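You operate a simulated robot arm through the tools that you are given. There is no shell and no other tool. Be economical: measure what you need, move in short steps, check, and stop when the job is done.

You run a simulated robot arm. Do the job below in one go: nothing can be reset, and whatever is moved stays where it is left.

Task
Screws tripped: stop the pump, then reset the relay; switch the fan on.
Fine: relay and fan switch are in the white cabinet; shut and latch it after.

Only the result counts: the job must be done as asked and must still hold three seconds after the hand-in. Knocking over, shifting, dropping, spilling or breaking anything else fails it.

Robot
A 7-joint arm with a two-finger parallel gripper on a trunk, on a base that drives. Base frame: it is fixed to the floor where the robot stands at the start and does not move with it; the origin is under the middle of the robot, x ahead of it, y to its left, z up. Lengths are in m, angles in degrees, forces in N, time in s.
With the tool pointing down near the work surface it reaches from about 0.1 to 0.66 m from the robot's upright axis, wherever it stands. Its first joint turns from -166.0 to 166.0 degrees. Places, roughly: blue relay button [2.2, 1.5, 0.4]; blue reset button on the strip [0.4, 0, 1.1]; door latch [1.9, 1.3, 0.5]; fan switch [2.2, 1.6, 0.4]; heater knob five [2, 1.4, 0.7]; heater knob four [2.1, 1.5, 0.7]; heater knob one [2.2, 1.7, 0.7]; heater knob six [2, 1.3, 0.7]; heater knob three [2.1, 1.5, 0.7]; heater knob two [2.2, 1.6, 0.7]; red extruder switch [0.4, 0, 0.8]; screw start button [0.4, 0, 1.2]; white cabinet door [2.1, 1.5, 0.5]. Payload 3.91 kg.
The TCP is the grasp point between the finger pads, 0.03 m short of the fingertips. In the tool frame z runs along the fingers and y along their closing line. The gripper opens to 0.11 m. The fingers are 0.02 m wide and 0.01 m thick; the gripper's body (0.048 by 0.112 m) begins 0.055 m behind the TCP.
Orientation is that of the tool frame in the base frame, as a unit quaternion [w, x, y, z]. With the fingers straight down and closing along the base's y, the tool's x points along the base's -x, its y along +y and its z along -z.

Tools
- The arm moves only by the tool play_rows. Its argument "series" is one flat list of numbers, 6 for each row, row after row: the shift along the tool's x, y, z in units of 25 mm (1.0 is 25 mm), then the turn, a rotation vector about the tool's x, y, z in units of 8 degrees (1.0 is 8 degrees). In form: [x, y, z, wx, wy, wz, x, y, z, wx, wy, wz, ...]. A call has 1 to 20 rows; each row shifts and turns the commanded pose from where the row before left it, along the tool's axes as they then stand. "grip" is the closure, from 0 (fully open) to 1 (shut), set as the call begins (left out, the last holds). A call with a number of a shift or a turn outside -1 to 1 is refused whole. A row lasts 0.2 s, in which the tool goes at most 0.05 m and 8.6 degrees; a call with a longer step from one row to the next is refused whole, and so is a gripper value outside its range. A pose out of reach is approached as far as the arm can. The call stops where the force on the tool passes 90 N (or 10 N more than at its start, if that is more) or the arm is blocked; 0.2 s more then pass. The fingers move at their own pace (about 0.153 m/s each) and stop on an object; they squeeze with about 41 N. The grip force told is the motor's: it shows also when the fingers shut on nothing. Time passes only in rows, and 0.2 s behind the last, so rows that do not move let the fingers close. It gives the time, the measured TCP pose, the force on the tool (base axes), the opening and the grip force at its end, in the units of the frame above (readings bear some noise), with the torque about the TCP (base axes, N m) and any sound that the robot's microphone picked up, and new pictures: "views" is both (left out), scene, wrist or none.
- Cameras (640 x 400 px; columns grow to the right, rows downward): "scene" is now at [0.0179, 0.1128, 1.6064]; the picture's right is [-0.39, -0.92, 0.00], its down [-0.48, 0.20, -0.85] and it looks along [0.79, -0.33, -0.52] (base axes); focal length 251 px, centre (320, 200). "wrist" rides on the gripper at [0.077, 0.007, -0.115] in the tool frame; the picture's right is [-0.09, 1.00, 0.00], its down [-0.80, -0.07, -0.59] and it looks along [-0.59, -0.05, 0.80] (tool axes); focal length 270 px, centre (320, 200). There is no depth. A picture from a camera that has moved, and an enlarged one, comes with that camera's place and axes in the base frame and with its lens. The place of the scene camera against the robot may be out by one fixed shift of up to 0.018 m in any direction.
- raise_lower(by): slides the trunk up (or, below 0, down) by that many m; the arm and the scene camera ride with it, the base frame stays. It gives what a move gives, with no picture.
- base_move(legs): drives the robot by 1 to 6 legs, each [ahead, turn to the left] in m and degrees, along the robot's own axes; the way and the turn of a leg run together, so that a leg with both is an arc; at most 1.5 m and 180 degrees a leg. The arm and the cameras ride along, it lands a little off, and it stops where it bumps. It gives what a move gives, and a new picture of the scene camera.
- pan_tilt(pan, tilt): turns the head with the scene camera to pan (to the left, within 155 degrees either way) and tilt (down, from -29 to 69), counted from straight ahead of the robot. It gives what a move gives, and a new picture of the scene camera.
- close_up(camera, box): a new picture of the part [left, top, right, bottom] of that camera's present view, enlarged. No time passes.
- job_done(): hands the job in; it is judged then, once.

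Work in short steps. Places have to be worked out from the pictures, the camera data and where the tool is seen: move nearer, look again, correct. Check each grasp and each placing, and mend what went wrong. You have 120 turns and 260 pictures in all, those below and enlarged ones among them. Open the gripper and draw the arm clear of the work before you hand the job in, unless the task says otherwise; then end with one line.

The tools are called after "Emit:" by a JSON object that holds its "name" and its "arguments". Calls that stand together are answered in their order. play_rows: Moves the arm, as the interface text tells. Its arguments: {"type":"object","properties":{"series":{"type":"array","items":{"type":"number"}},"grip":{"type":"number"},"views":{"type":"string","enum":["both","scene","wrist","none"]}},"required":["series"]} The other tools are called the same way: raise_lower (by) slides the trunk up or down; base_move (legs) drives the base; pan_tilt (pan, tilt) turns the head that bears the scene camera; close_up (camera, box) takes an enlarged picture of a part of a camera's view; job_done () hands the job in.

At the start:

```text
t: 0.0
ee_pos: [0.3364, 0.0142, 1.4744]
tool_rot: [0.0, 0.001, 1.0, 0.0]
wrist_force: [-0.2, 0.5, 0.3]
torque: [-0.01, -0.01, -0.02]
opening: 0.1099
grasp_force: 0.1
trunk travel left (down, up): [-0.562, 0.048]
robot x, y, heading: [0.0017, -0.0002, 0.1]
head pan, tilt: [-23.1, 31.4]
```

scene: 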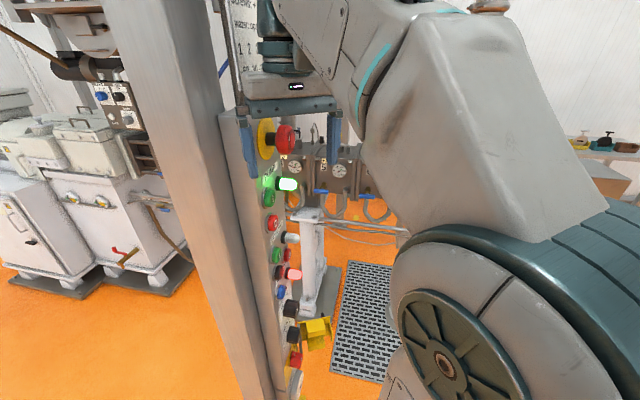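
wrist: 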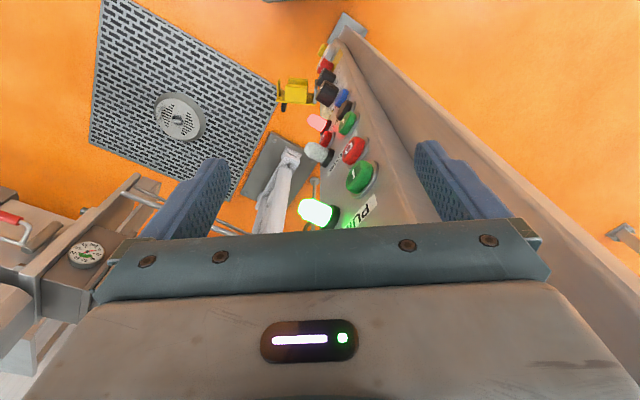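

The strip with buttons lies just beside the gripper, and I see a plate of text behind the arm. I look closer at both first.

Emit:
{"name": "close_up", "arguments": {"camera": "scene", "box": [220, 100, 340, 400]}}

Emit:
{"name": "close_up", "arguments": {"camera": "wrist", "box": [270, 20, 430, 240]}}

Emit:
{"name": "close_up", "arguments": {"camera": "scene", "box": [210, 0, 290, 80]}}

```text
1.33 times, centred on (280, 250) of scene
camera zoom: at [0.0179, 0.1128, 1.6064], right [-0.39, -0.92, 0.0], down [-0.48, 0.2, -0.85], along [0.79, -0.33, -0.52], focal length 334 px, centre (373, 133)
```

zoom: 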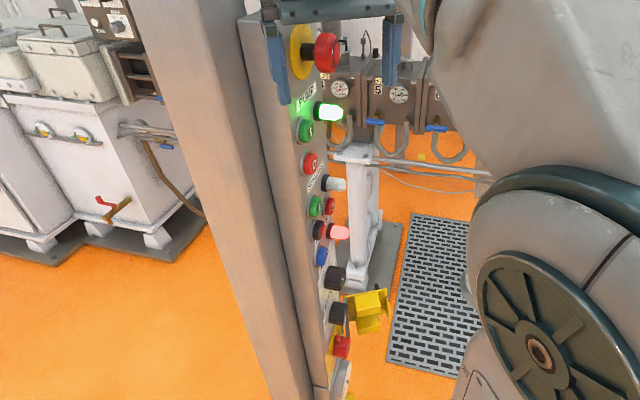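

```text
1.82 times, centred on (350, 130) of wrist
camera zoom: at [0.2595, 0.0221, 1.5879], right [0.09, 1.0, 0.0], down [0.8, -0.07, 0.59], along [0.59, -0.05, -0.8], focal length 491 px, centre (266, 327)
```

zoom: 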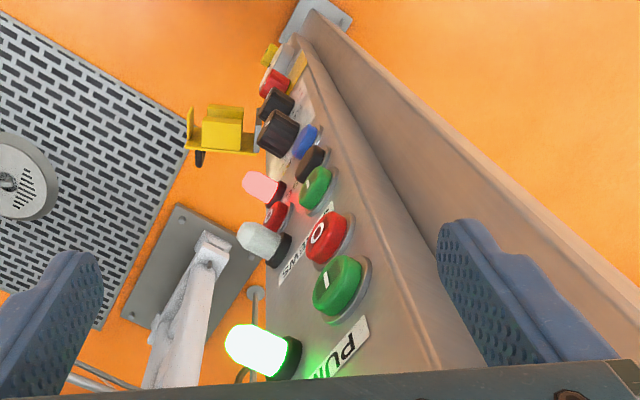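

```text
5.00 times, centred on (250, 40) of scene
camera zoom: at [0.0179, 0.1128, 1.6064], right [-0.39, -0.92, 0.0], down [-0.48, 0.2, -0.85], along [0.79, -0.33, -0.52], focal length 1253 px, centre (670, 1000)
```

zoom: 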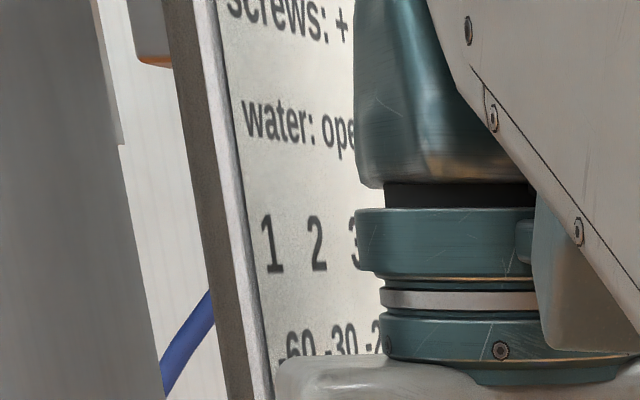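

The pump's lamp and its green/red buttons are at the strip's top. I look around with the head before moving the base.

Emit:
{"name": "pan_tilt", "arguments": {"pan": 40, "tilt": 25}}

Emit:
{"name": "pan_tilt", "arguments": {"pan": 110, "tilt": 30}}

Emit:
{"name": "pan_tilt", "arguments": {"pan": -150, "tilt": 30}}

Emit:
{"name": "pan_tilt", "arguments": {"pan": -75, "tilt": 30}}

Emit:
{"name": "pan_tilt", "arguments": {"pan": 155, "tilt": 35}}

```text
t: 1.3
ee_pos: [0.3371, 0.0151, 1.4737]
tool_rot: [0.0, 0.001, 1.0, 0.0]
wrist_force: [0.4, -0.7, 0.1]
torque: [-0.03, 0.03, -0.05]
opening: 0.11
grasp_force: 0.0
trunk travel left (down, up): [-0.562, 0.048]
robot x, y, heading: [-0.0007, -0.0027, -0.1]
head pan, tilt: [40.0, 25.0]
camera scene: at [0.0058, 0.2072, 1.6166], right [0.64, -0.77, 0.0], down [-0.32, -0.27, -0.91], along [0.69, 0.58, -0.42], focal length 251 px, centre (320, 200)
```

scene: 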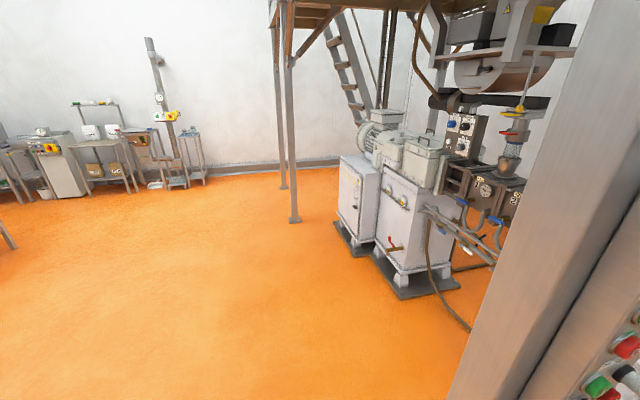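

```text
t: 2.7
ee_pos: [0.3373, 0.0153, 1.4743]
tool_rot: [0.0, 0.0, 1.0, 0.001]
wrist_force: [0.1, -0.2, -0.1]
torque: [-0.03, 0.02, 0.02]
opening: 0.1099
grasp_force: 0.1
trunk travel left (down, up): [-0.562, 0.048]
robot x, y, heading: [-0.0007, 0.004, -0.1]
head pan, tilt: [110.0, 30.0]
camera scene: at [-0.0957, 0.233, 1.6086], right [0.94, 0.34, 0.0], down [0.17, -0.47, -0.87], along [-0.3, 0.81, -0.5], focal length 251 px, centre (320, 200)
```

scene: 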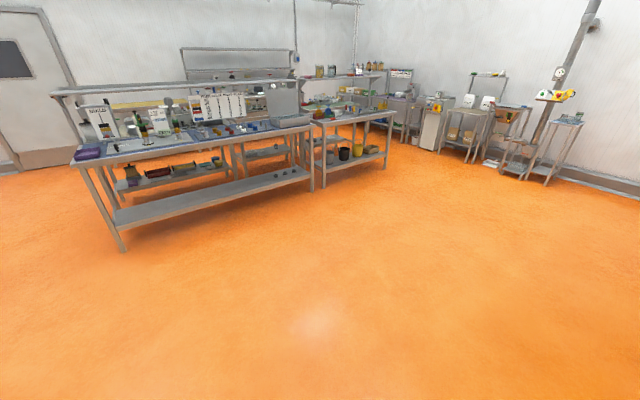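

```text
t: 6.4
ee_pos: [0.3363, 0.016, 1.474]
tool_rot: [0.0, 0.0, 1.0, 0.0]
wrist_force: [0.2, 0.5, 0.3]
torque: [-0.02, 0.03, -0.04]
opening: 0.11
grasp_force: 0.1
trunk travel left (down, up): [-0.562, 0.048]
robot x, y, heading: [-0.0002, -0.0038, 0.2]
head pan, tilt: [-150.0, 30.0]
camera scene: at [-0.1431, 0.1028, 1.6086], right [-0.5, 0.87, 0.0], down [0.43, 0.25, -0.87], along [-0.75, -0.43, -0.5], focal length 251 px, centre (320, 200)
```

scene: 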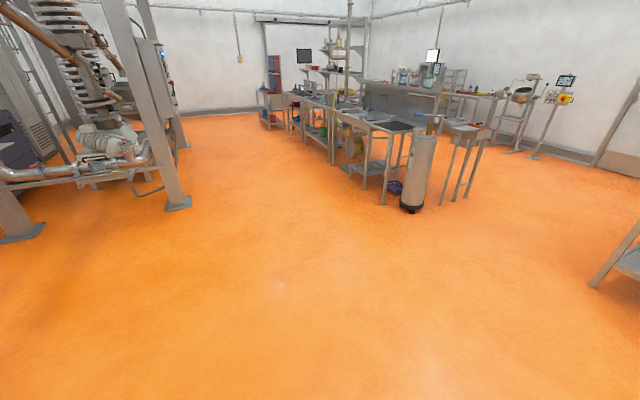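

```text
t: 7.8
ee_pos: [0.3355, 0.0147, 1.473]
tool_rot: [0.001, 0.0, 1.0, 0.001]
wrist_force: [0.5, 0.4, -0.6]
torque: [0.02, 0.03, 0.0]
opening: 0.11
grasp_force: 0.1
trunk travel left (down, up): [-0.562, 0.048]
robot x, y, heading: [0.0007, -0.0007, 0.1]
head pan, tilt: [-75.0, 30.0]
camera scene: at [-0.0415, 0.0606, 1.6086], right [-0.97, -0.26, 0.0], down [-0.13, 0.48, -0.87], along [0.22, -0.84, -0.5], focal length 251 px, centre (320, 200)
```

scene: 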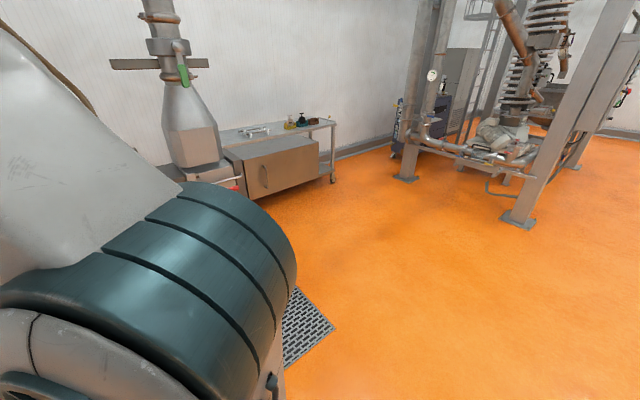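

```text
t: 11.1
ee_pos: [0.3374, 0.015, 1.4739]
tool_rot: [-0.001, 0.001, 1.0, 0.0]
wrist_force: [0.1, 0.2, 0.1]
torque: [0.02, 0.0, 0.01]
opening: 0.1101
grasp_force: 0.0
trunk travel left (down, up): [-0.562, 0.048]
robot x, y, heading: [0.0008, 0.0004, 0.1]
head pan, tilt: [154.7, 35.0]
camera scene: at [-0.1444, 0.1857, 1.6008], right [0.43, 0.9, 0.0], down [0.52, -0.25, -0.82], along [-0.74, 0.35, -0.57], focal length 251 px, centre (320, 200)
```

scene: 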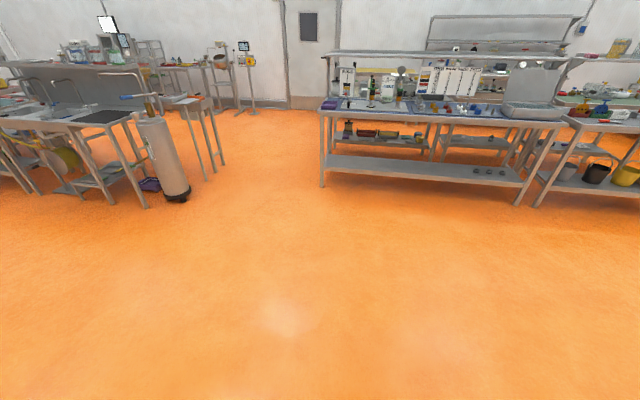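

Clear floor behind for over a metre. I back off 0.4 m to see the strip and sign from the front.

Emit:
{"name": "base_move", "arguments": {"legs": [[-0.4, 0]]}}

Emit:
{"name": "pan_tilt", "arguments": {"pan": -20, "tilt": 25}}

```text
t: 13.6
ee_pos: [-0.0603, 0.0154, 1.4746]
tool_rot: [0.0, 0.0, 1.0, -0.001]
wrist_force: [-1.0, 0.1, 0.2]
torque: [-0.03, -0.01, 0.01]
opening: 0.1099
grasp_force: 0.0
trunk travel left (down, up): [-0.562, 0.048]
robot x, y, heading: [-0.3931, -0.001, 0.2]
head pan, tilt: [154.7, 35.0]
camera scene: at [-0.5404, 0.1849, 1.6008], right [0.43, 0.91, 0.0], down [0.52, -0.24, -0.82], along [-0.74, 0.35, -0.57], focal length 251 px, centre (320, 200)
```

scene: 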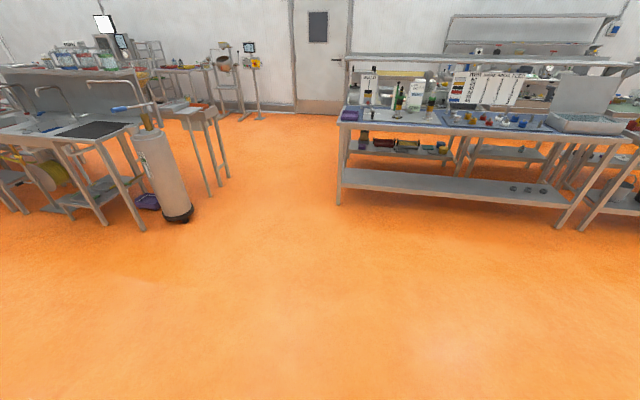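

```text
t: 16.2
ee_pos: [-0.0587, 0.0151, 1.4741]
tool_rot: [0.001, -0.001, 1.0, 0.0]
wrist_force: [-0.2, -0.6, -0.2]
torque: [0.04, 0.0, 0.0]
opening: 0.1099
grasp_force: 0.1
trunk travel left (down, up): [-0.562, 0.048]
robot x, y, heading: [-0.3955, -0.0016, 0.2]
head pan, tilt: [-20.0, 25.0]
camera scene: at [-0.3734, 0.1161, 1.6166], right [-0.34, -0.94, 0.0], down [-0.4, 0.14, -0.91], along [0.85, -0.31, -0.42], focal length 251 px, centre (320, 200)
```

scene: 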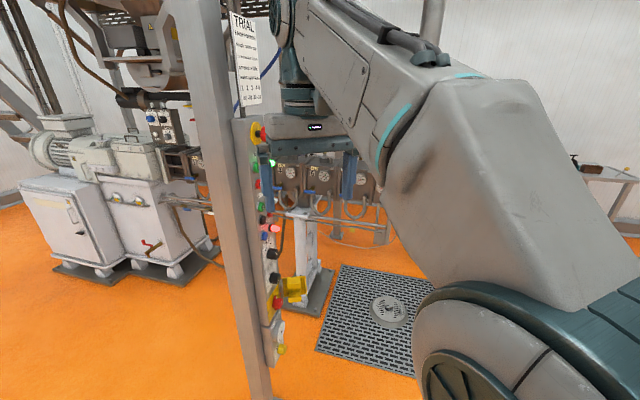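

I look closer at the sign and the strip from here.

Emit:
{"name": "close_up", "arguments": {"camera": "scene", "box": [222, 0, 302, 120]}}

Emit:
{"name": "close_up", "arguments": {"camera": "scene", "box": [220, 110, 340, 370]}}

Emit:
{"name": "close_up", "arguments": {"camera": "scene", "box": [10, 100, 220, 290]}}

```text
3.33 times, centred on (262, 60) of scene
camera zoom: at [-0.3734, 0.1161, 1.6166], right [-0.34, -0.94, 0.0], down [-0.4, 0.14, -0.91], along [0.85, -0.31, -0.42], focal length 835 px, centre (513, 667)
```

zoom: 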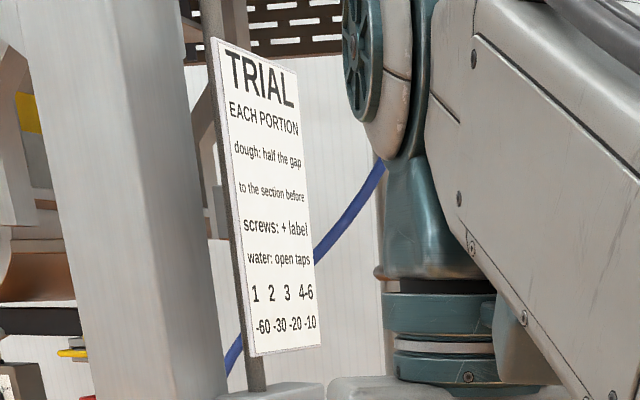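

```text
1.54 times, centred on (280, 240) of scene
camera zoom: at [-0.3734, 0.1161, 1.6166], right [-0.34, -0.94, 0.0], down [-0.4, 0.14, -0.91], along [0.85, -0.31, -0.42], focal length 386 px, centre (382, 138)
```

zoom: 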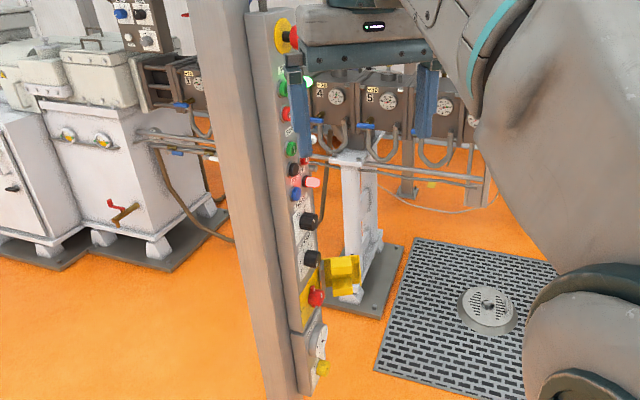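

```text
2.11 times, centred on (115, 195) of scene
camera zoom: at [-0.3734, 0.1161, 1.6166], right [-0.34, -0.94, 0.0], down [-0.4, 0.14, -0.91], along [0.85, -0.31, -0.42], focal length 528 px, centre (752, 210)
```

zoom: 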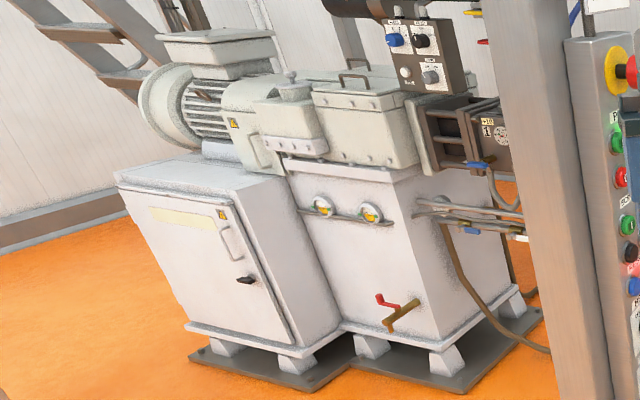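

The strip faces roughly toward -x and somewhat -y. I move the gripper ahead a bit and pitch it toward horizontal so that it can press and the wrist camera sees the strip.

Emit:
{"name": "play_rows", "arguments": {"series": [-1, 0, 0, 0, 0, 0, -1, 0, 0, 0, 0, 0, -1, 0, 0, 0, 0, 0, 0, 0, 0, 0, -1, 0, 0, 0, 0, 0, -1, 0, 0, 0, 0, 0, -1, 0, 0, 0, 0, 0, -1, 0, 0, 0, 0, 0, -1, 0, 0, 0, 0, 0, -1, 0, 0, 0, 0, 0, -1, 0, 0, 0, 0, 0, -1, 0, 0, 0, 0, 0, -1, 0, 0, 0, 0, 0, -1, 0, 0, 0, 0, 0, -1, 0, 0, 0, 0, 0, -0.25, 0], "grip": 1}}

```text
t: 19.4
ee_pos: [0.0252, 0.0182, 1.4668]
tool_rot: [0.698, -0.003, 0.716, 0.004]
wrist_force: [-0.1, 0.0, -0.5]
torque: [-0.01, -0.05, 0.0]
opening: 0.0001
grasp_force: 37.6
trunk travel left (down, up): [-0.562, 0.048]
robot x, y, heading: [-0.3944, 0.0037, 0.0]
head pan, tilt: [-20.0, 25.0]
camera scene: at [-0.3732, 0.1161, 1.6183], right [-0.34, -0.94, 0.0], down [-0.4, 0.14, -0.91], along [0.85, -0.31, -0.42], focal length 251 px, centre (320, 200)
camera wrist: at [-0.0912, 0.024, 1.3912], right [-0.01, 1.0, 0.09], down [-0.57, -0.08, 0.82], along [0.82, -0.04, 0.57], focal length 270 px, centre (320, 200)
```

scene: 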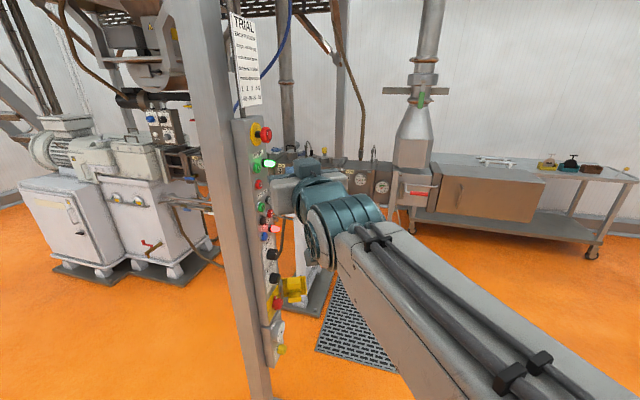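
wrist: 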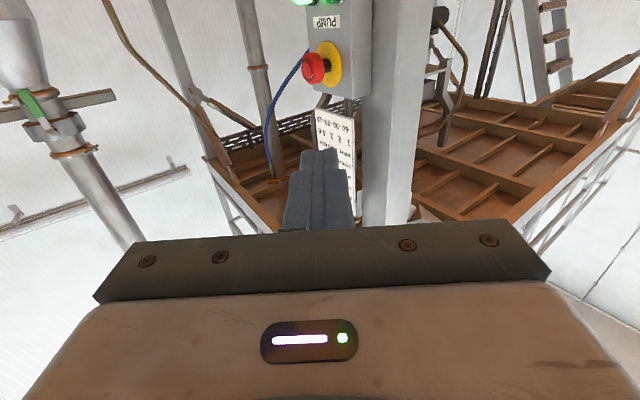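

The wrist camera now looks up at the strip (image upside down). I lower the trunk 0.25 m so the pump buttons come into view.

Emit:
{"name": "raise_lower", "arguments": {"by": -0.25}}

Emit:
{"name": "close_up", "arguments": {"camera": "wrist", "box": [200, 0, 440, 160]}}

Emit:
{"name": "close_up", "arguments": {"camera": "scene", "box": [200, 40, 360, 240]}}

```text
t: 20.9
ee_pos: [0.0655, 0.0128, 1.2786]
tool_rot: [0.653, 0.002, 0.757, 0.004]
wrist_force: [0.1, -0.3, 0.0]
torque: [-0.03, -0.03, -0.02]
opening: 0.0
grasp_force: 37.8
trunk travel left (down, up): [-0.428, 0.182]
robot x, y, heading: [-0.3946, -0.0015, 0.2]
head pan, tilt: [-20.0, 25.0]
stopped: the arm was blocked; the commanded pose is now the measured one
```

```text
2.50 times, centred on (320, 80) of wrist
camera zoom: at [-0.0595, 0.0202, 1.2193], right [0.01, 1.0, 0.09], down [-0.47, -0.08, 0.88], along [0.88, -0.05, 0.47], focal length 676 px, centre (320, 500)
```

zoom: 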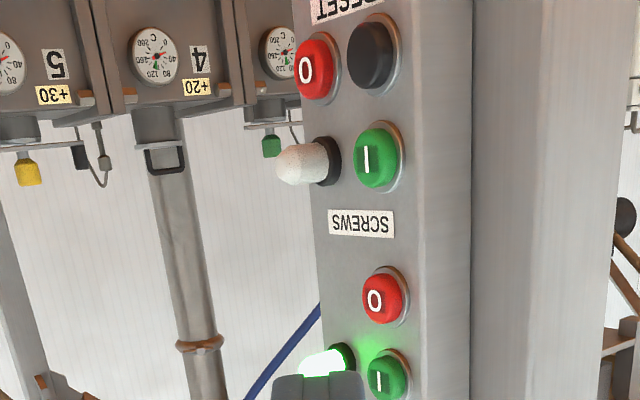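

```text
2.00 times, centred on (280, 140) of scene
camera zoom: at [-0.3734, 0.1161, 1.4777], right [-0.34, -0.94, 0.0], down [-0.4, 0.14, -0.91], along [0.85, -0.31, -0.42], focal length 501 px, centre (400, 320)
```

zoom: 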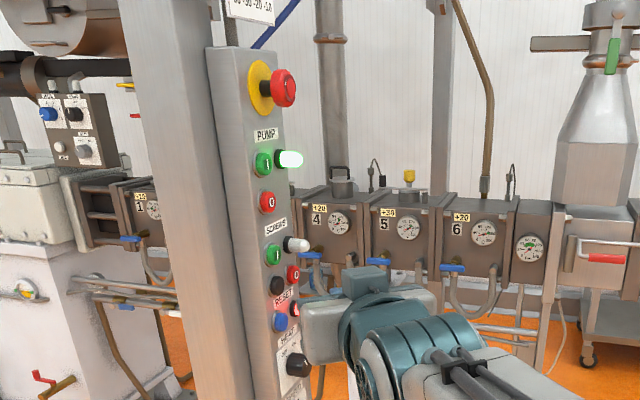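

The strip is now clear: pump "O" at about (0.40, 0.055, 1.33), strip face about 45° between -x and -y. I drive round to stand squarely before it.

Emit:
{"name": "base_move", "arguments": {"legs": [[0, -45], [0.42, 0], [0, 85]]}}

Emit:
{"name": "pan_tilt", "arguments": {"pan": 0, "tilt": 20}}

Emit:
{"name": "close_up", "arguments": {"camera": "wrist", "box": [0, 0, 640, 400]}}

```text
t: 29.2
ee_pos: [0.2435, 0.0072, 1.2826]
tool_rot: [0.614, -0.256, 0.711, 0.227]
wrist_force: [-0.8, -0.5, 0.3]
torque: [0.01, -0.02, 0.0]
opening: 0.0002
grasp_force: 37.7
trunk travel left (down, up): [-0.428, 0.182]
robot x, y, heading: [-0.1054, -0.2988, 40.0]
head pan, tilt: [-20.0, 25.0]
camera scene: at [-0.158, -0.2025, 1.482], right [0.34, -0.94, 0.0], down [-0.4, -0.15, -0.91], along [0.85, 0.31, -0.42], focal length 251 px, centre (320, 200)
```

scene: 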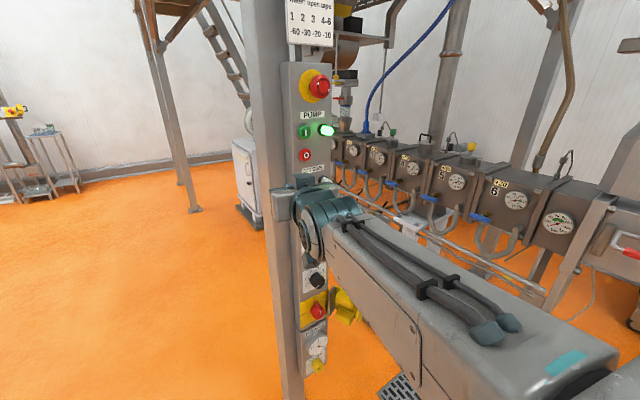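

```text
t: 30.0
ee_pos: [0.243, 0.0059, 1.2831]
tool_rot: [0.613, -0.256, 0.712, 0.226]
wrist_force: [0.5, 0.0, 0.0]
torque: [-0.03, 0.03, -0.01]
opening: 0.0
grasp_force: 37.7
trunk travel left (down, up): [-0.428, 0.182]
robot x, y, heading: [-0.0996, -0.2966, 40.3]
head pan, tilt: [0.0, 20.0]
camera scene: at [-0.1732, -0.1742, 1.4901], right [0.64, -0.77, 0.0], down [-0.26, -0.22, -0.94], along [0.72, 0.6, -0.34], focal length 251 px, centre (320, 200)
```

scene: 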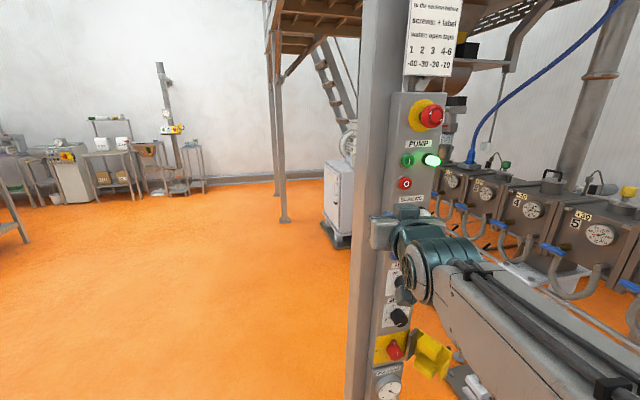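

```text
1.00 times, centred on (320, 200) of wrist
camera zoom: at [0.1428, -0.0669, 1.2241], right [-0.63, 0.77, 0.1], down [-0.31, -0.36, 0.88], along [0.71, 0.52, 0.47], focal length 270 px, centre (320, 200)
```

zoom: 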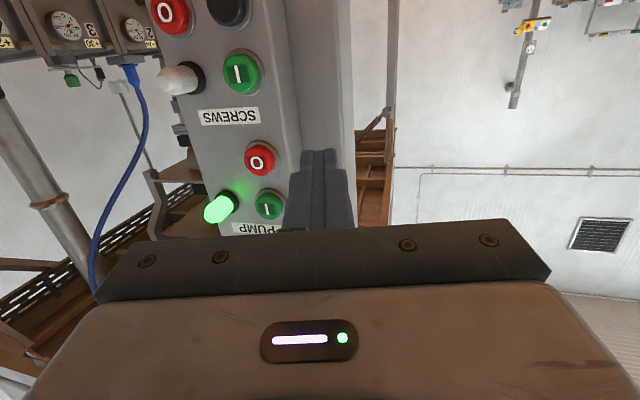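

Triangulating from two wrist views puts the pump "O" cap at about (0.407, 0.051, 1.317), face inward normal about 40°. I level the tool, shift 71 mm right and 34 mm up, and go 80 mm ahead, stopping short.

Emit:
{"name": "play_rows", "arguments": {"series": [0, 0, 0, 0, -1, 0, -0.36, -0.86, 0, 0, -0.06, 0, -1, -1, 0, 0, 0, 0, 0, -1, 0.4, 0, 0, 0, 0, 0, 1, 0, 0, 0, 0, 0, 1, 0, 0, 0, 0, 0, 0.8, 0, 0, 0]}}

```text
t: 31.6
ee_pos: [0.3512, 0.0031, 1.3186]
tool_rot: [0.665, -0.239, 0.665, 0.244]
wrist_force: [0.5, 0.1, -0.3]
torque: [-0.02, 0.02, -0.02]
opening: 0.0
grasp_force: 37.3
trunk travel left (down, up): [-0.428, 0.182]
robot x, y, heading: [-0.0984, -0.2994, 40.2]
head pan, tilt: [0.0, 20.0]
camera scene: at [-0.173, -0.1741, 1.4901], right [0.64, -0.76, 0.0], down [-0.26, -0.22, -0.94], along [0.72, 0.61, -0.34], focal length 251 px, centre (320, 200)
camera wrist: at [0.2581, -0.0645, 1.2406], right [-0.64, 0.76, 0.1], down [-0.41, -0.44, 0.8], along [0.65, 0.47, 0.59], focal length 270 px, centre (320, 200)
```

scene: 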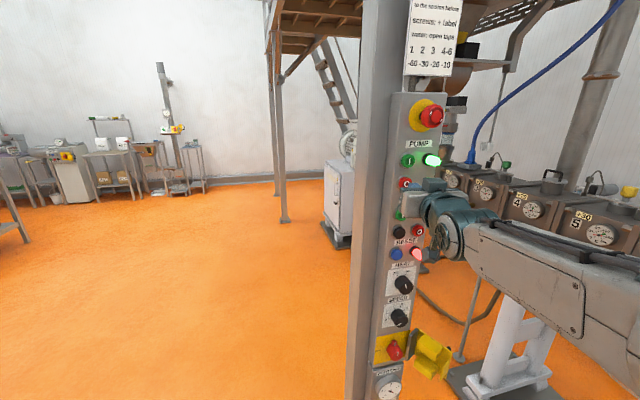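
wrist: 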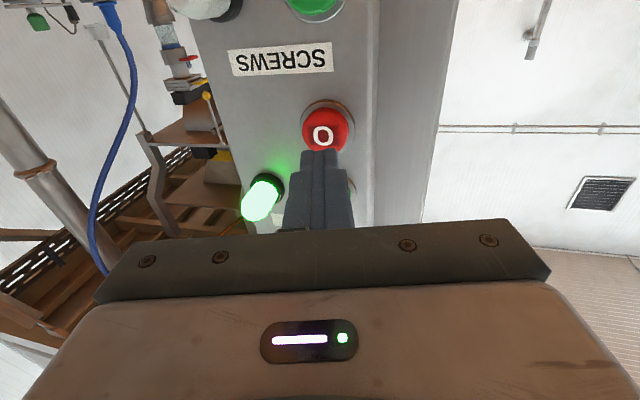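

The tip is lined up with the "O", about 44 mm short. I advance 40 mm then in 3 mm steps until a click or force.

Emit:
{"name": "play_rows", "arguments": {"series": [0, 0.12, 1, 0, 0, 0, 0, 0, 0.6, 0, 0, 0, 0, 0, 0.12, 0, 0, 0, 0, 0, 0.12, 0, 0, 0, 0, 0, 0.12, 0, 0, 0]}}

```text
t: 32.8
ee_pos: [0.3775, 0.0315, 1.3185]
tool_rot: [0.664, -0.239, 0.665, 0.245]
wrist_force: [-54.6, -40.4, -27.8]
torque: [-0.76, 0.55, 0.66]
opening: 0.0
grasp_force: 37.9
trunk travel left (down, up): [-0.428, 0.182]
robot x, y, heading: [-0.1003, -0.3032, 40.1]
head pan, tilt: [0.0, 20.0]
heard: click
camera scene: at [-0.1826, -0.1807, 1.4899], right [0.64, -0.77, 0.0], down [-0.26, -0.22, -0.94], along [0.72, 0.61, -0.33], focal length 251 px, centre (320, 200)
camera wrist: at [0.2849, -0.0364, 1.2414], right [-0.64, 0.76, 0.1], down [-0.41, -0.44, 0.8], along [0.65, 0.47, 0.59], focal length 270 px, centre (320, 200)
```

scene: 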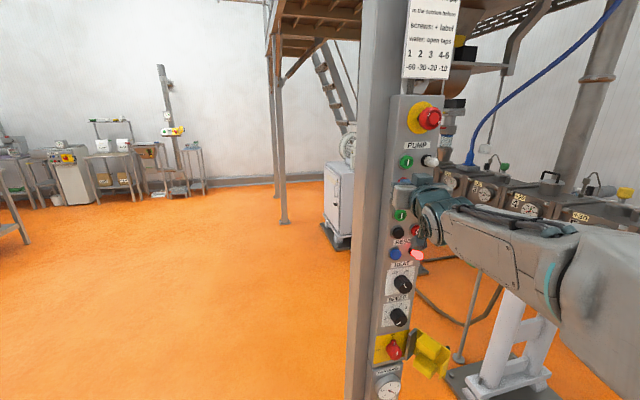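
wrist: 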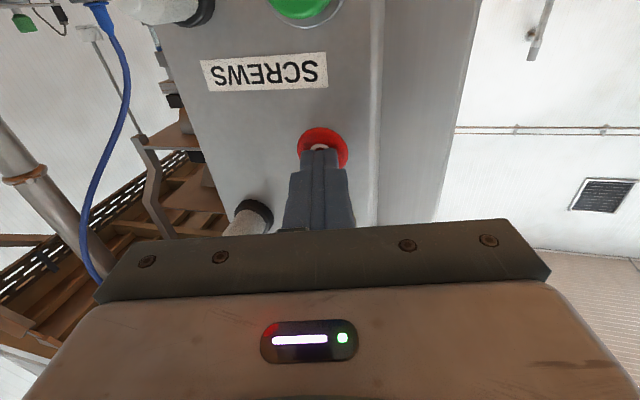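

Click heard and the pump lamp went dark, with the reset lamp still red. I back the tool off 75 mm and check.

Emit:
{"name": "play_rows", "arguments": {"series": [0, 0, -1, 0, 0, 0, 0, 0, -1, 0, 0, 0, 0, 0, -1, 0, 0, 0, 0, 0, -1, 0, 0, 0]}}

Emit:
{"name": "close_up", "arguments": {"camera": "scene", "box": [360, 80, 480, 360]}}

```text
t: 33.8
ee_pos: [0.3082, -0.0266, 1.3184]
tool_rot: [0.665, -0.237, 0.664, 0.244]
wrist_force: [0.4, -0.1, -0.8]
torque: [-0.01, -0.03, -0.01]
opening: 0.0
grasp_force: 37.6
trunk travel left (down, up): [-0.428, 0.182]
robot x, y, heading: [-0.0999, -0.2943, 40.0]
head pan, tilt: [0.0, 20.0]
camera scene: at [-0.1734, -0.1744, 1.4902], right [0.64, -0.76, 0.0], down [-0.26, -0.22, -0.94], along [0.72, 0.61, -0.34], focal length 251 px, centre (320, 200)
camera wrist: at [0.2165, -0.0946, 1.2408], right [-0.64, 0.76, 0.1], down [-0.41, -0.44, 0.8], along [0.65, 0.47, 0.6], focal length 270 px, centre (320, 200)
```

scene: 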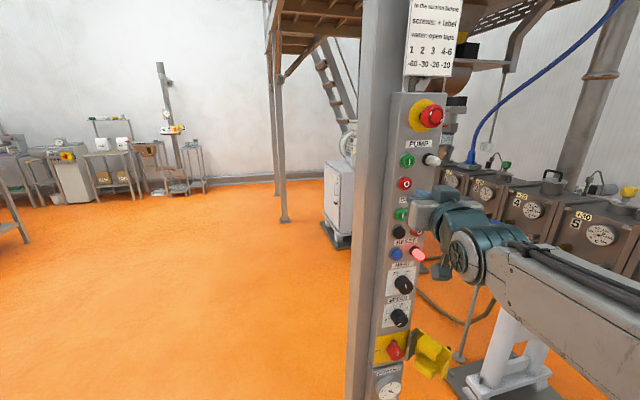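
wrist: 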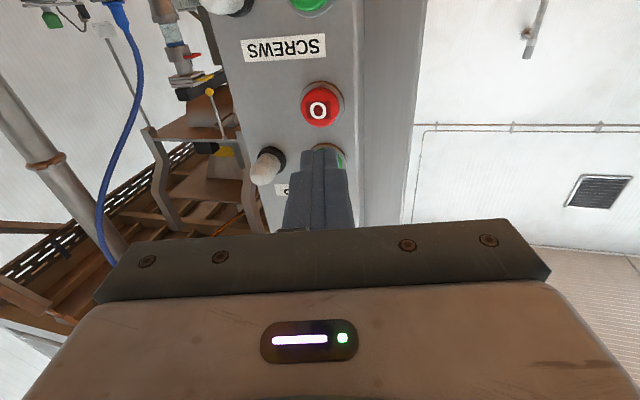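

```text
1.43 times, centred on (420, 220) of scene
camera zoom: at [-0.1734, -0.1744, 1.4902], right [0.64, -0.76, 0.0], down [-0.26, -0.22, -0.94], along [0.72, 0.61, -0.34], focal length 358 px, centre (177, 171)
```

zoom: 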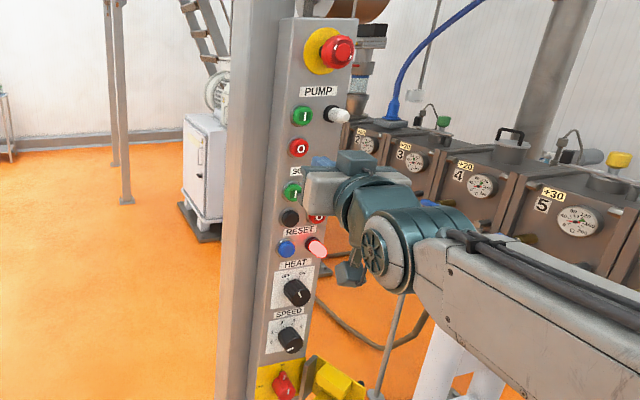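

The pump is stopped. I drive round the post to the cabinet: back off, then up along its left side.

Emit:
{"name": "base_move", "arguments": {"legs": [[-0.3, 0], [0, 35], [1.0, 0], [1.0, 0], [0, -70]]}}

```text
t: 50.1
ee_pos: [0.7109, 1.4202, 1.318]
tool_rot: [0.707, -0.025, 0.706, 0.031]
wrist_force: [0.4, 0.2, -0.4]
torque: [0.0, 0.03, -0.04]
opening: 0.0004
grasp_force: 37.2
trunk travel left (down, up): [-0.428, 0.182]
robot x, y, heading: [0.2224, 1.4367, 4.7]
head pan, tilt: [0.0, 20.0]
camera scene: at [0.2351, 1.5843, 1.4901], right [0.08, -1.0, 0.0], down [-0.34, -0.03, -0.94], along [0.94, 0.08, -0.34], focal length 251 px, centre (320, 200)
```

scene: 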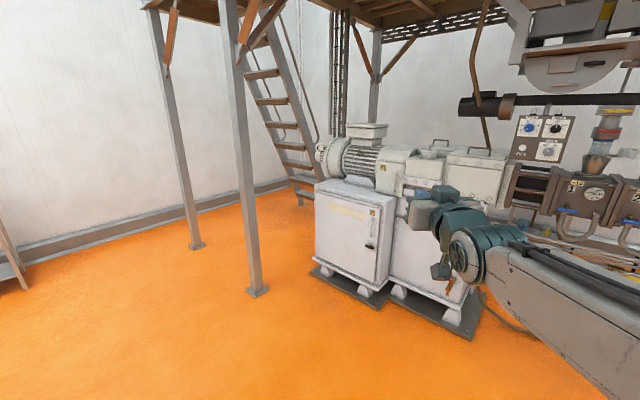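

The door with its black handle faces the open floor. I drive 0.9 m ahead and turn toward it.

Emit:
{"name": "base_move", "arguments": {"legs": [[0.9, 0], [0, -25]]}}

Emit:
{"name": "pan_tilt", "arguments": {"pan": 5, "tilt": 45}}

Emit:
{"name": "close_up", "arguments": {"camera": "scene", "box": [200, 50, 440, 250]}}

```text
t: 56.0
ee_pos: [1.5479, 1.2777, 1.3177]
tool_rot: [0.697, 0.13, 0.694, -0.125]
wrist_force: [0.2, -0.3, -0.2]
torque: [0.0, -0.02, -0.01]
opening: 0.0
grasp_force: 37.6
trunk travel left (down, up): [-0.428, 0.182]
robot x, y, heading: [1.1076, 1.5029, -20.9]
head pan, tilt: [0.0, 20.0]
camera scene: at [1.1904, 1.6367, 1.4901], right [-0.35, -0.94, 0.0], down [-0.32, 0.12, -0.94], along [0.88, -0.33, -0.34], focal length 251 px, centre (320, 200)
```

scene: 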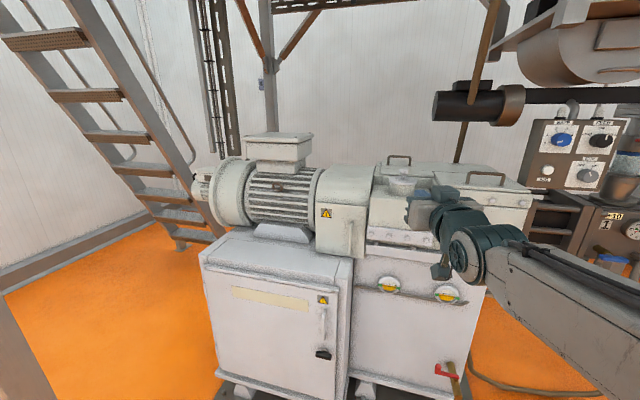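

```text
t: 56.9
ee_pos: [1.5474, 1.2779, 1.3199]
tool_rot: [0.697, 0.13, 0.694, -0.125]
wrist_force: [0.4, -0.6, -0.6]
torque: [0.01, 0.0, 0.0]
opening: 0.0
grasp_force: 37.6
trunk travel left (down, up): [-0.428, 0.182]
robot x, y, heading: [1.1101, 1.5038, -20.6]
head pan, tilt: [5.0, 45.0]
camera scene: at [1.1816, 1.6477, 1.4515], right [-0.27, -0.96, 0.0], down [-0.68, 0.19, -0.71], along [0.68, -0.19, -0.71], focal length 251 px, centre (320, 200)
```

scene: 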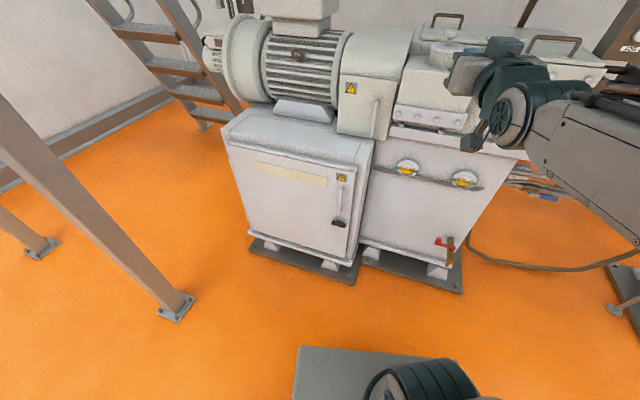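

```text
2.00 times, centred on (320, 150) of scene
camera zoom: at [1.1816, 1.6477, 1.4515], right [-0.27, -0.96, 0.0], down [-0.68, 0.19, -0.71], along [0.68, -0.19, -0.71], focal length 501 px, centre (320, 300)
```

zoom: 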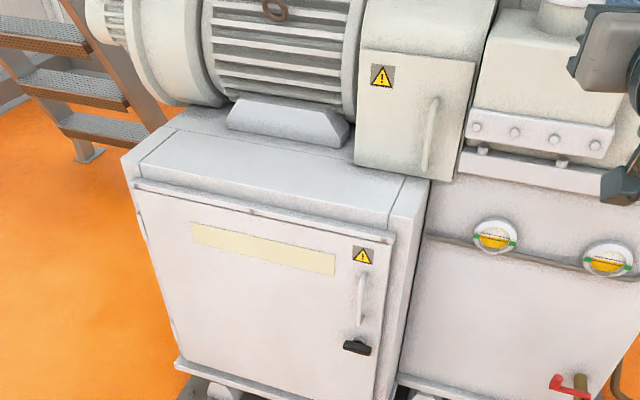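

I want to see how the arm sits against the base before lowering further, so I tilt the head down.

Emit:
{"name": "pan_tilt", "arguments": {"pan": -45, "tilt": 60}}

Emit:
{"name": "pan_tilt", "arguments": {"pan": 0, "tilt": 69}}

```text
t: 58.1
ee_pos: [1.5469, 1.2779, 1.3178]
tool_rot: [0.697, 0.131, 0.694, -0.126]
wrist_force: [0.2, -0.9, -0.1]
torque: [0.03, 0.0, 0.03]
opening: 0.0
grasp_force: 37.3
trunk travel left (down, up): [-0.428, 0.182]
robot x, y, heading: [1.1131, 1.5039, -20.6]
head pan, tilt: [-45.0, 60.0]
camera scene: at [1.1308, 1.6089, 1.432], right [-0.91, -0.41, 0.0], down [-0.36, 0.79, -0.5], along [0.21, -0.46, -0.87], focal length 251 px, centre (320, 200)
```

scene: 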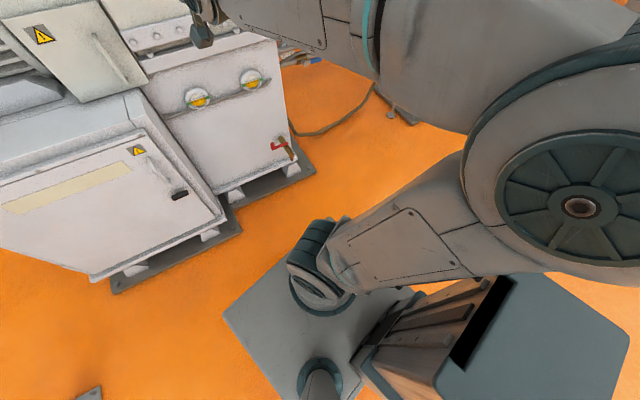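

```text
t: 59.2
ee_pos: [1.5482, 1.2782, 1.3171]
tool_rot: [0.697, 0.131, 0.694, -0.125]
wrist_force: [0.9, -0.3, 0.0]
torque: [0.02, 0.02, 0.03]
opening: 0.0
grasp_force: 37.7
trunk travel left (down, up): [-0.428, 0.182]
robot x, y, heading: [1.1129, 1.5013, -20.6]
head pan, tilt: [0.0, 68.8]
camera scene: at [1.1556, 1.6499, 1.4226], right [-0.35, -0.94, 0.0], down [-0.87, 0.33, -0.36], along [0.34, -0.13, -0.93], focal length 251 px, centre (320, 200)
```

scene: 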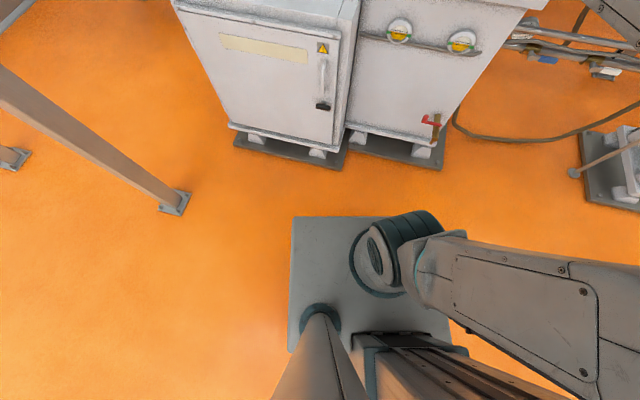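

I test lowering from here by 0.15 m.

Emit:
{"name": "raise_lower", "arguments": {"by": -0.15}}

Emit:
{"name": "pan_tilt", "arguments": {"pan": -30, "tilt": 60}}

```text
t: 61.0
ee_pos: [1.5491, 1.2787, 1.1666]
tool_rot: [0.695, 0.13, 0.696, -0.125]
wrist_force: [-0.3, 0.0, 0.2]
torque: [0.01, -0.01, 0.01]
opening: 0.0
grasp_force: 37.8
trunk travel left (down, up): [-0.278, 0.332]
robot x, y, heading: [1.1117, 1.5029, -20.5]
head pan, tilt: [0.0, 68.8]
```

```text
t: 61.9
ee_pos: [1.5472, 1.2788, 1.1665]
tool_rot: [0.695, 0.13, 0.696, -0.125]
wrist_force: [0.0, 0.2, 1.3]
torque: [0.0, 0.01, 0.03]
opening: 0.0
grasp_force: 37.7
trunk travel left (down, up): [-0.278, 0.332]
robot x, y, heading: [1.1075, 1.5047, -20.8]
head pan, tilt: [-30.0, 60.0]
camera scene: at [1.1456, 1.6181, 1.282], right [-0.77, -0.63, 0.0], down [-0.55, 0.67, -0.5], along [0.32, -0.39, -0.87], focal length 251 px, centre (320, 200)
```

scene: 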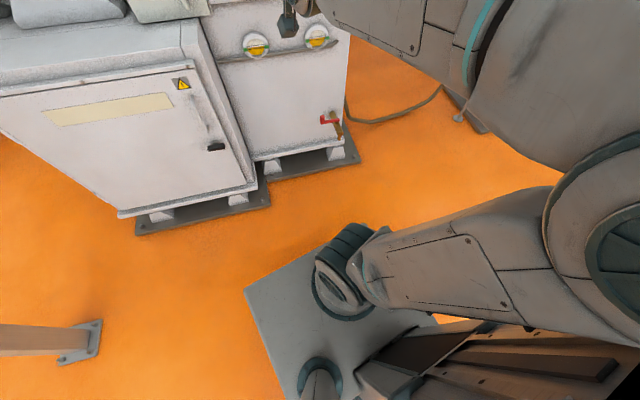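

That works; the plate rides with the trunk. I lower the remaining 0.27 m, then bring the arm down in steps.

Emit:
{"name": "raise_lower", "arguments": {"by": -0.27}}

Emit:
{"name": "play_rows", "arguments": {"series": [1, 0, 0, 0, 0, 0, 1, 0, 0, 0, 0, 0, 1, 0, 0, 0, 0, 0, 1, 0, 0, 0, 0, 0, 1, 0, 0, 0, 0, 0, 1, 0, 0, 0, 0, 0]}}

```text
t: 64.7
ee_pos: [1.5697, 1.2756, 0.8723]
tool_rot: [0.675, 0.129, 0.715, -0.126]
wrist_force: [-0.5, -0.3, 0.4]
torque: [0.01, -0.01, -0.02]
opening: 0.0001
grasp_force: 37.7
trunk travel left (down, up): [-0.008, 0.602]
robot x, y, heading: [1.1131, 1.504, -20.9]
head pan, tilt: [-30.0, 60.0]
```

```text
t: 66.1
ee_pos: [1.5481, 1.2791, 0.7487]
tool_rot: [0.697, 0.131, 0.693, -0.125]
wrist_force: [-0.2, -0.3, -0.5]
torque: [-0.01, 0.0, -0.01]
opening: 0.0
grasp_force: 37.6
trunk travel left (down, up): [-0.008, 0.602]
robot x, y, heading: [1.1071, 1.5037, -20.7]
head pan, tilt: [-30.0, 60.0]
camera scene: at [1.1454, 1.6181, 1.0124], right [-0.77, -0.63, 0.0], down [-0.55, 0.67, -0.5], along [0.32, -0.39, -0.87], focal length 251 px, centre (320, 200)
camera wrist: at [1.444, 1.3276, 0.6703], right [0.36, 0.93, 0.1], down [-0.59, 0.14, 0.8], along [0.73, -0.34, 0.59], focal length 270 px, centre (320, 200)
```

scene: 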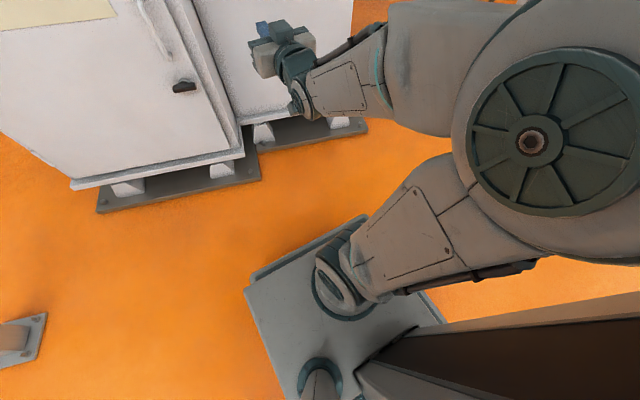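
wrist: 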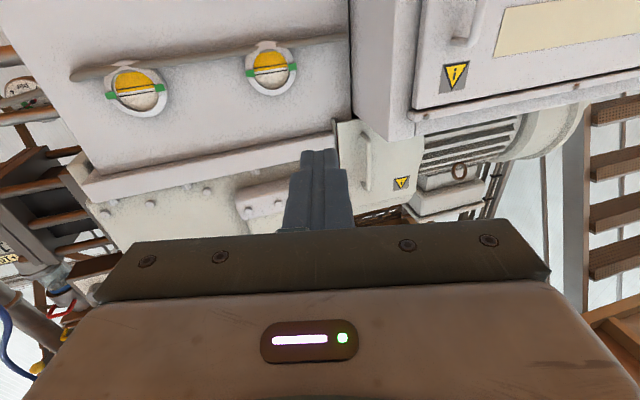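

The arm reaches low fine. I turn the head to the latch and zoom in.

Emit:
{"name": "pan_tilt", "arguments": {"pan": 0, "tilt": 30}}

Emit:
{"name": "close_up", "arguments": {"camera": "scene", "box": [260, 120, 420, 220]}}

```text
t: 67.0
ee_pos: [1.5492, 1.2801, 0.7472]
tool_rot: [0.697, 0.131, 0.694, -0.125]
wrist_force: [0.1, -0.4, -0.3]
torque: [-0.03, 0.0, 0.03]
opening: 0.0
grasp_force: 37.3
trunk travel left (down, up): [-0.008, 0.602]
robot x, y, heading: [1.1109, 1.5049, -20.8]
head pan, tilt: [0.0, 30.0]
camera scene: at [1.1879, 1.6377, 1.054], right [-0.35, -0.94, 0.0], down [-0.47, 0.18, -0.87], along [0.81, -0.31, -0.5], focal length 251 px, centre (320, 200)
```

scene: 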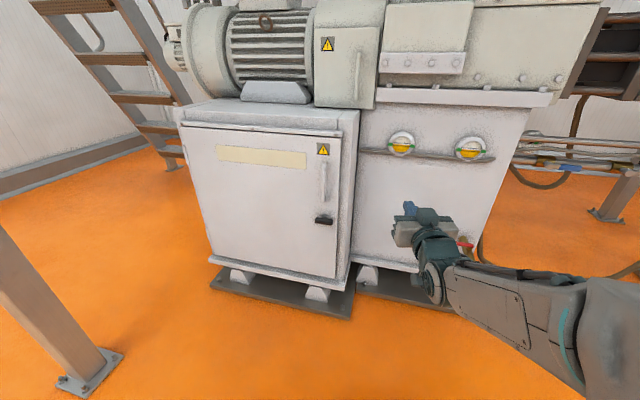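

```text
4.00 times, centred on (340, 170) of scene
camera zoom: at [1.1879, 1.6377, 1.054], right [-0.35, -0.94, 0.0], down [-0.47, 0.18, -0.87], along [0.81, -0.31, -0.5], focal length 1002 px, centre (240, 320)
```

zoom: 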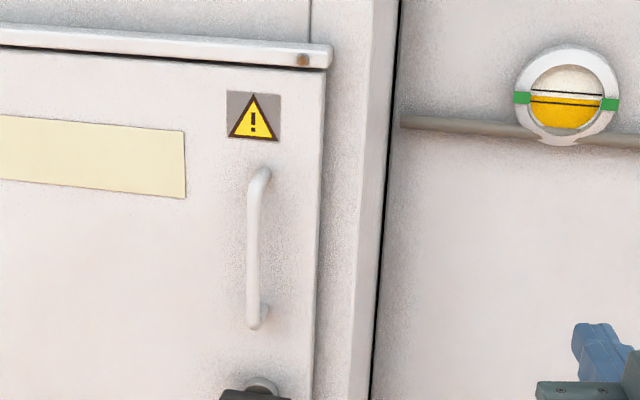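

Door estimate: right edge (1.84, 1.33), hinge edge (2.15, 1.77), z 0.28–0.86; pull bar at z 0.63–0.76, latch at z ≈0.555. I zoom on the latch.

Emit:
{"name": "close_up", "arguments": {"camera": "scene", "box": [300, 195, 348, 225]}}

```text
13.33 times, centred on (324, 210) of scene
camera zoom: at [1.1879, 1.6377, 1.054], right [-0.35, -0.94, 0.0], down [-0.47, 0.18, -0.87], along [0.81, -0.31, -0.5], focal length 3342 px, centre (267, 67)
```

zoom: 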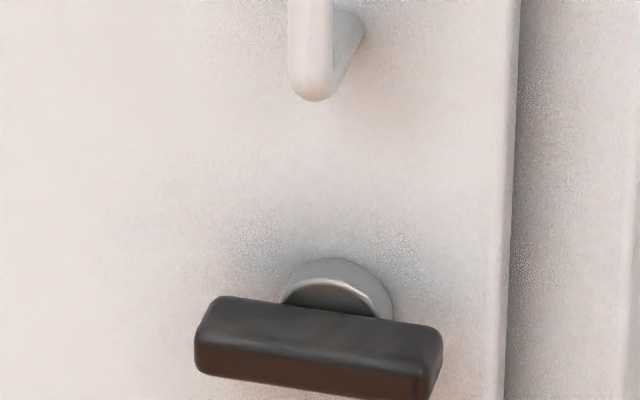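

The latch is a horizontal T-bar (about 65 mm long), a quarter-turn. I open the gripper and drive 0.2 m closer, then align.

Emit:
{"name": "base_move", "arguments": {"legs": [[0.2, 0]]}}

Emit:
{"name": "close_up", "arguments": {"camera": "scene", "box": [240, 100, 480, 300]}}

```text
t: 68.6
ee_pos: [1.7319, 1.21, 0.7474]
tool_rot: [0.697, 0.132, 0.694, -0.126]
wrist_force: [0.4, 0.9, -0.1]
torque: [-0.01, -0.06, 0.03]
opening: 0.0001
grasp_force: 37.8
trunk travel left (down, up): [-0.008, 0.602]
robot x, y, heading: [1.2958, 1.4359, -20.8]
head pan, tilt: [0.0, 30.0]
camera scene: at [1.3722, 1.5679, 1.054], right [-0.35, -0.93, 0.0], down [-0.47, 0.18, -0.87], along [0.81, -0.31, -0.5], focal length 251 px, centre (320, 200)
```

scene: 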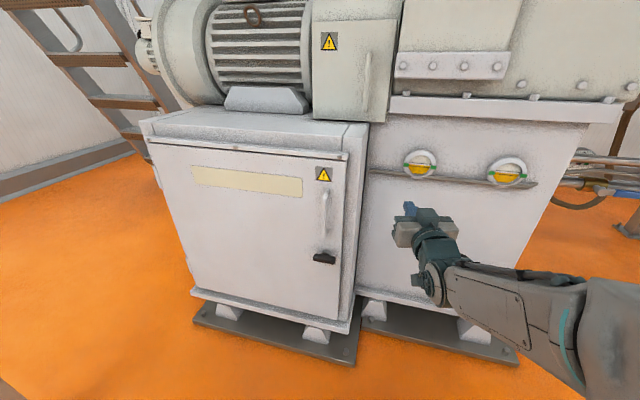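

```text
2.00 times, centred on (360, 200) of scene
camera zoom: at [1.3722, 1.5679, 1.054], right [-0.35, -0.93, 0.0], down [-0.47, 0.18, -0.87], along [0.81, -0.31, -0.5], focal length 501 px, centre (240, 200)
```

zoom: 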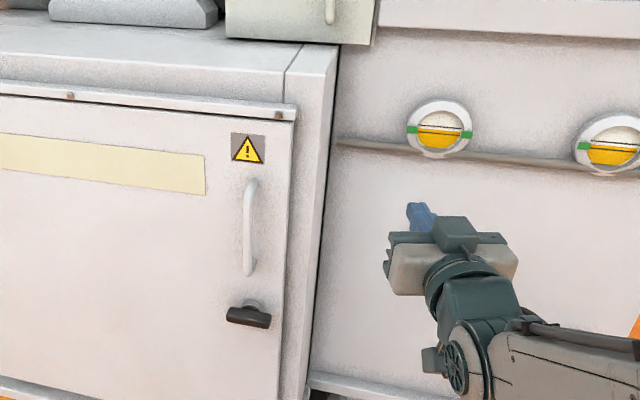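

Latch refined to about (1.86, 1.367, 0.555). I back the tool off, yaw it to face the door squarely, and move it left and down to about 12 cm in front of the latch.

Emit:
{"name": "play_rows", "arguments": {"series": [0, 0, -1, 0.44, 0, 0, 0, 0, -1, 0.44, 0, 0, 0, 0, -1, 0.44, 0, 0, 0, 0, -1, 0.44, 0, 0, 1, 1, 0, 0, 0, 0, 1, 1, 0, 0, 0, 0, 1, 1, 0, 0, 0, 0, 1, 1, 0, 0, 0, 0, 1, 1, 0, 0, 0, 0, 1, 1, 0, 0, 0, 0, 1, 1, 0, 0, 0, 0, 0.9, 1, 0, 0, 0, 0], "grip": 0}}

```text
t: 71.2
ee_pos: [1.8118, 1.3975, 0.6146]
tool_rot: [0.676, 0.216, 0.673, -0.21]
wrist_force: [0.5, 0.1, 0.7]
torque: [0.02, 0.0, 0.01]
opening: 0.1101
grasp_force: 0.1
out of reach, approached as far as the arm can: row 1, 2, 3, 4, 5, 6, 7
trunk travel left (down, up): [-0.008, 0.602]
robot x, y, heading: [1.2948, 1.4349, -21.0]
head pan, tilt: [0.0, 30.0]
camera scene: at [1.372, 1.5679, 1.0541], right [-0.35, -0.93, 0.0], down [-0.47, 0.18, -0.87], along [0.81, -0.31, -0.5], focal length 251 px, centre (320, 200)
camera wrist: at [1.7223, 1.4695, 0.5373], right [0.57, 0.81, 0.1], down [-0.53, 0.28, 0.8], along [0.62, -0.51, 0.59], focal length 270 px, centre (320, 200)
```

scene: 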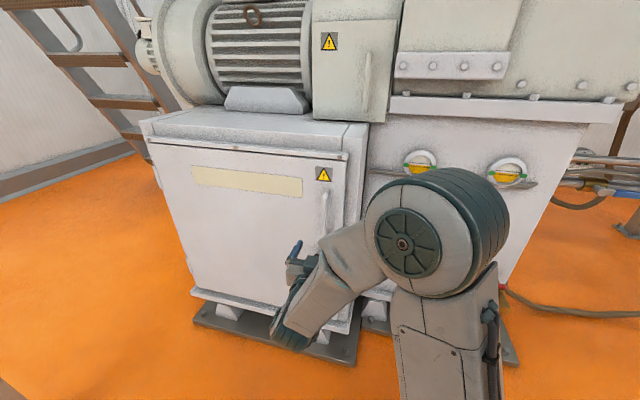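
wrist: 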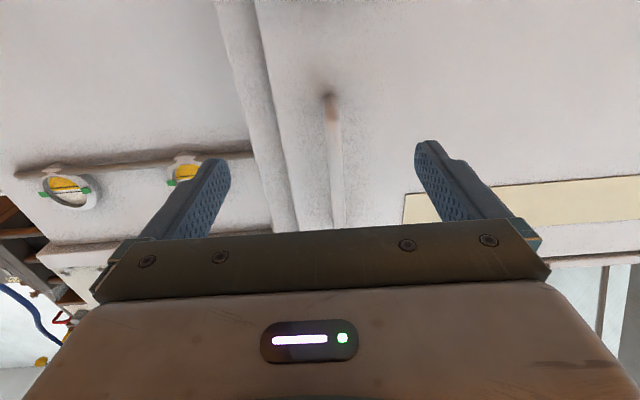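

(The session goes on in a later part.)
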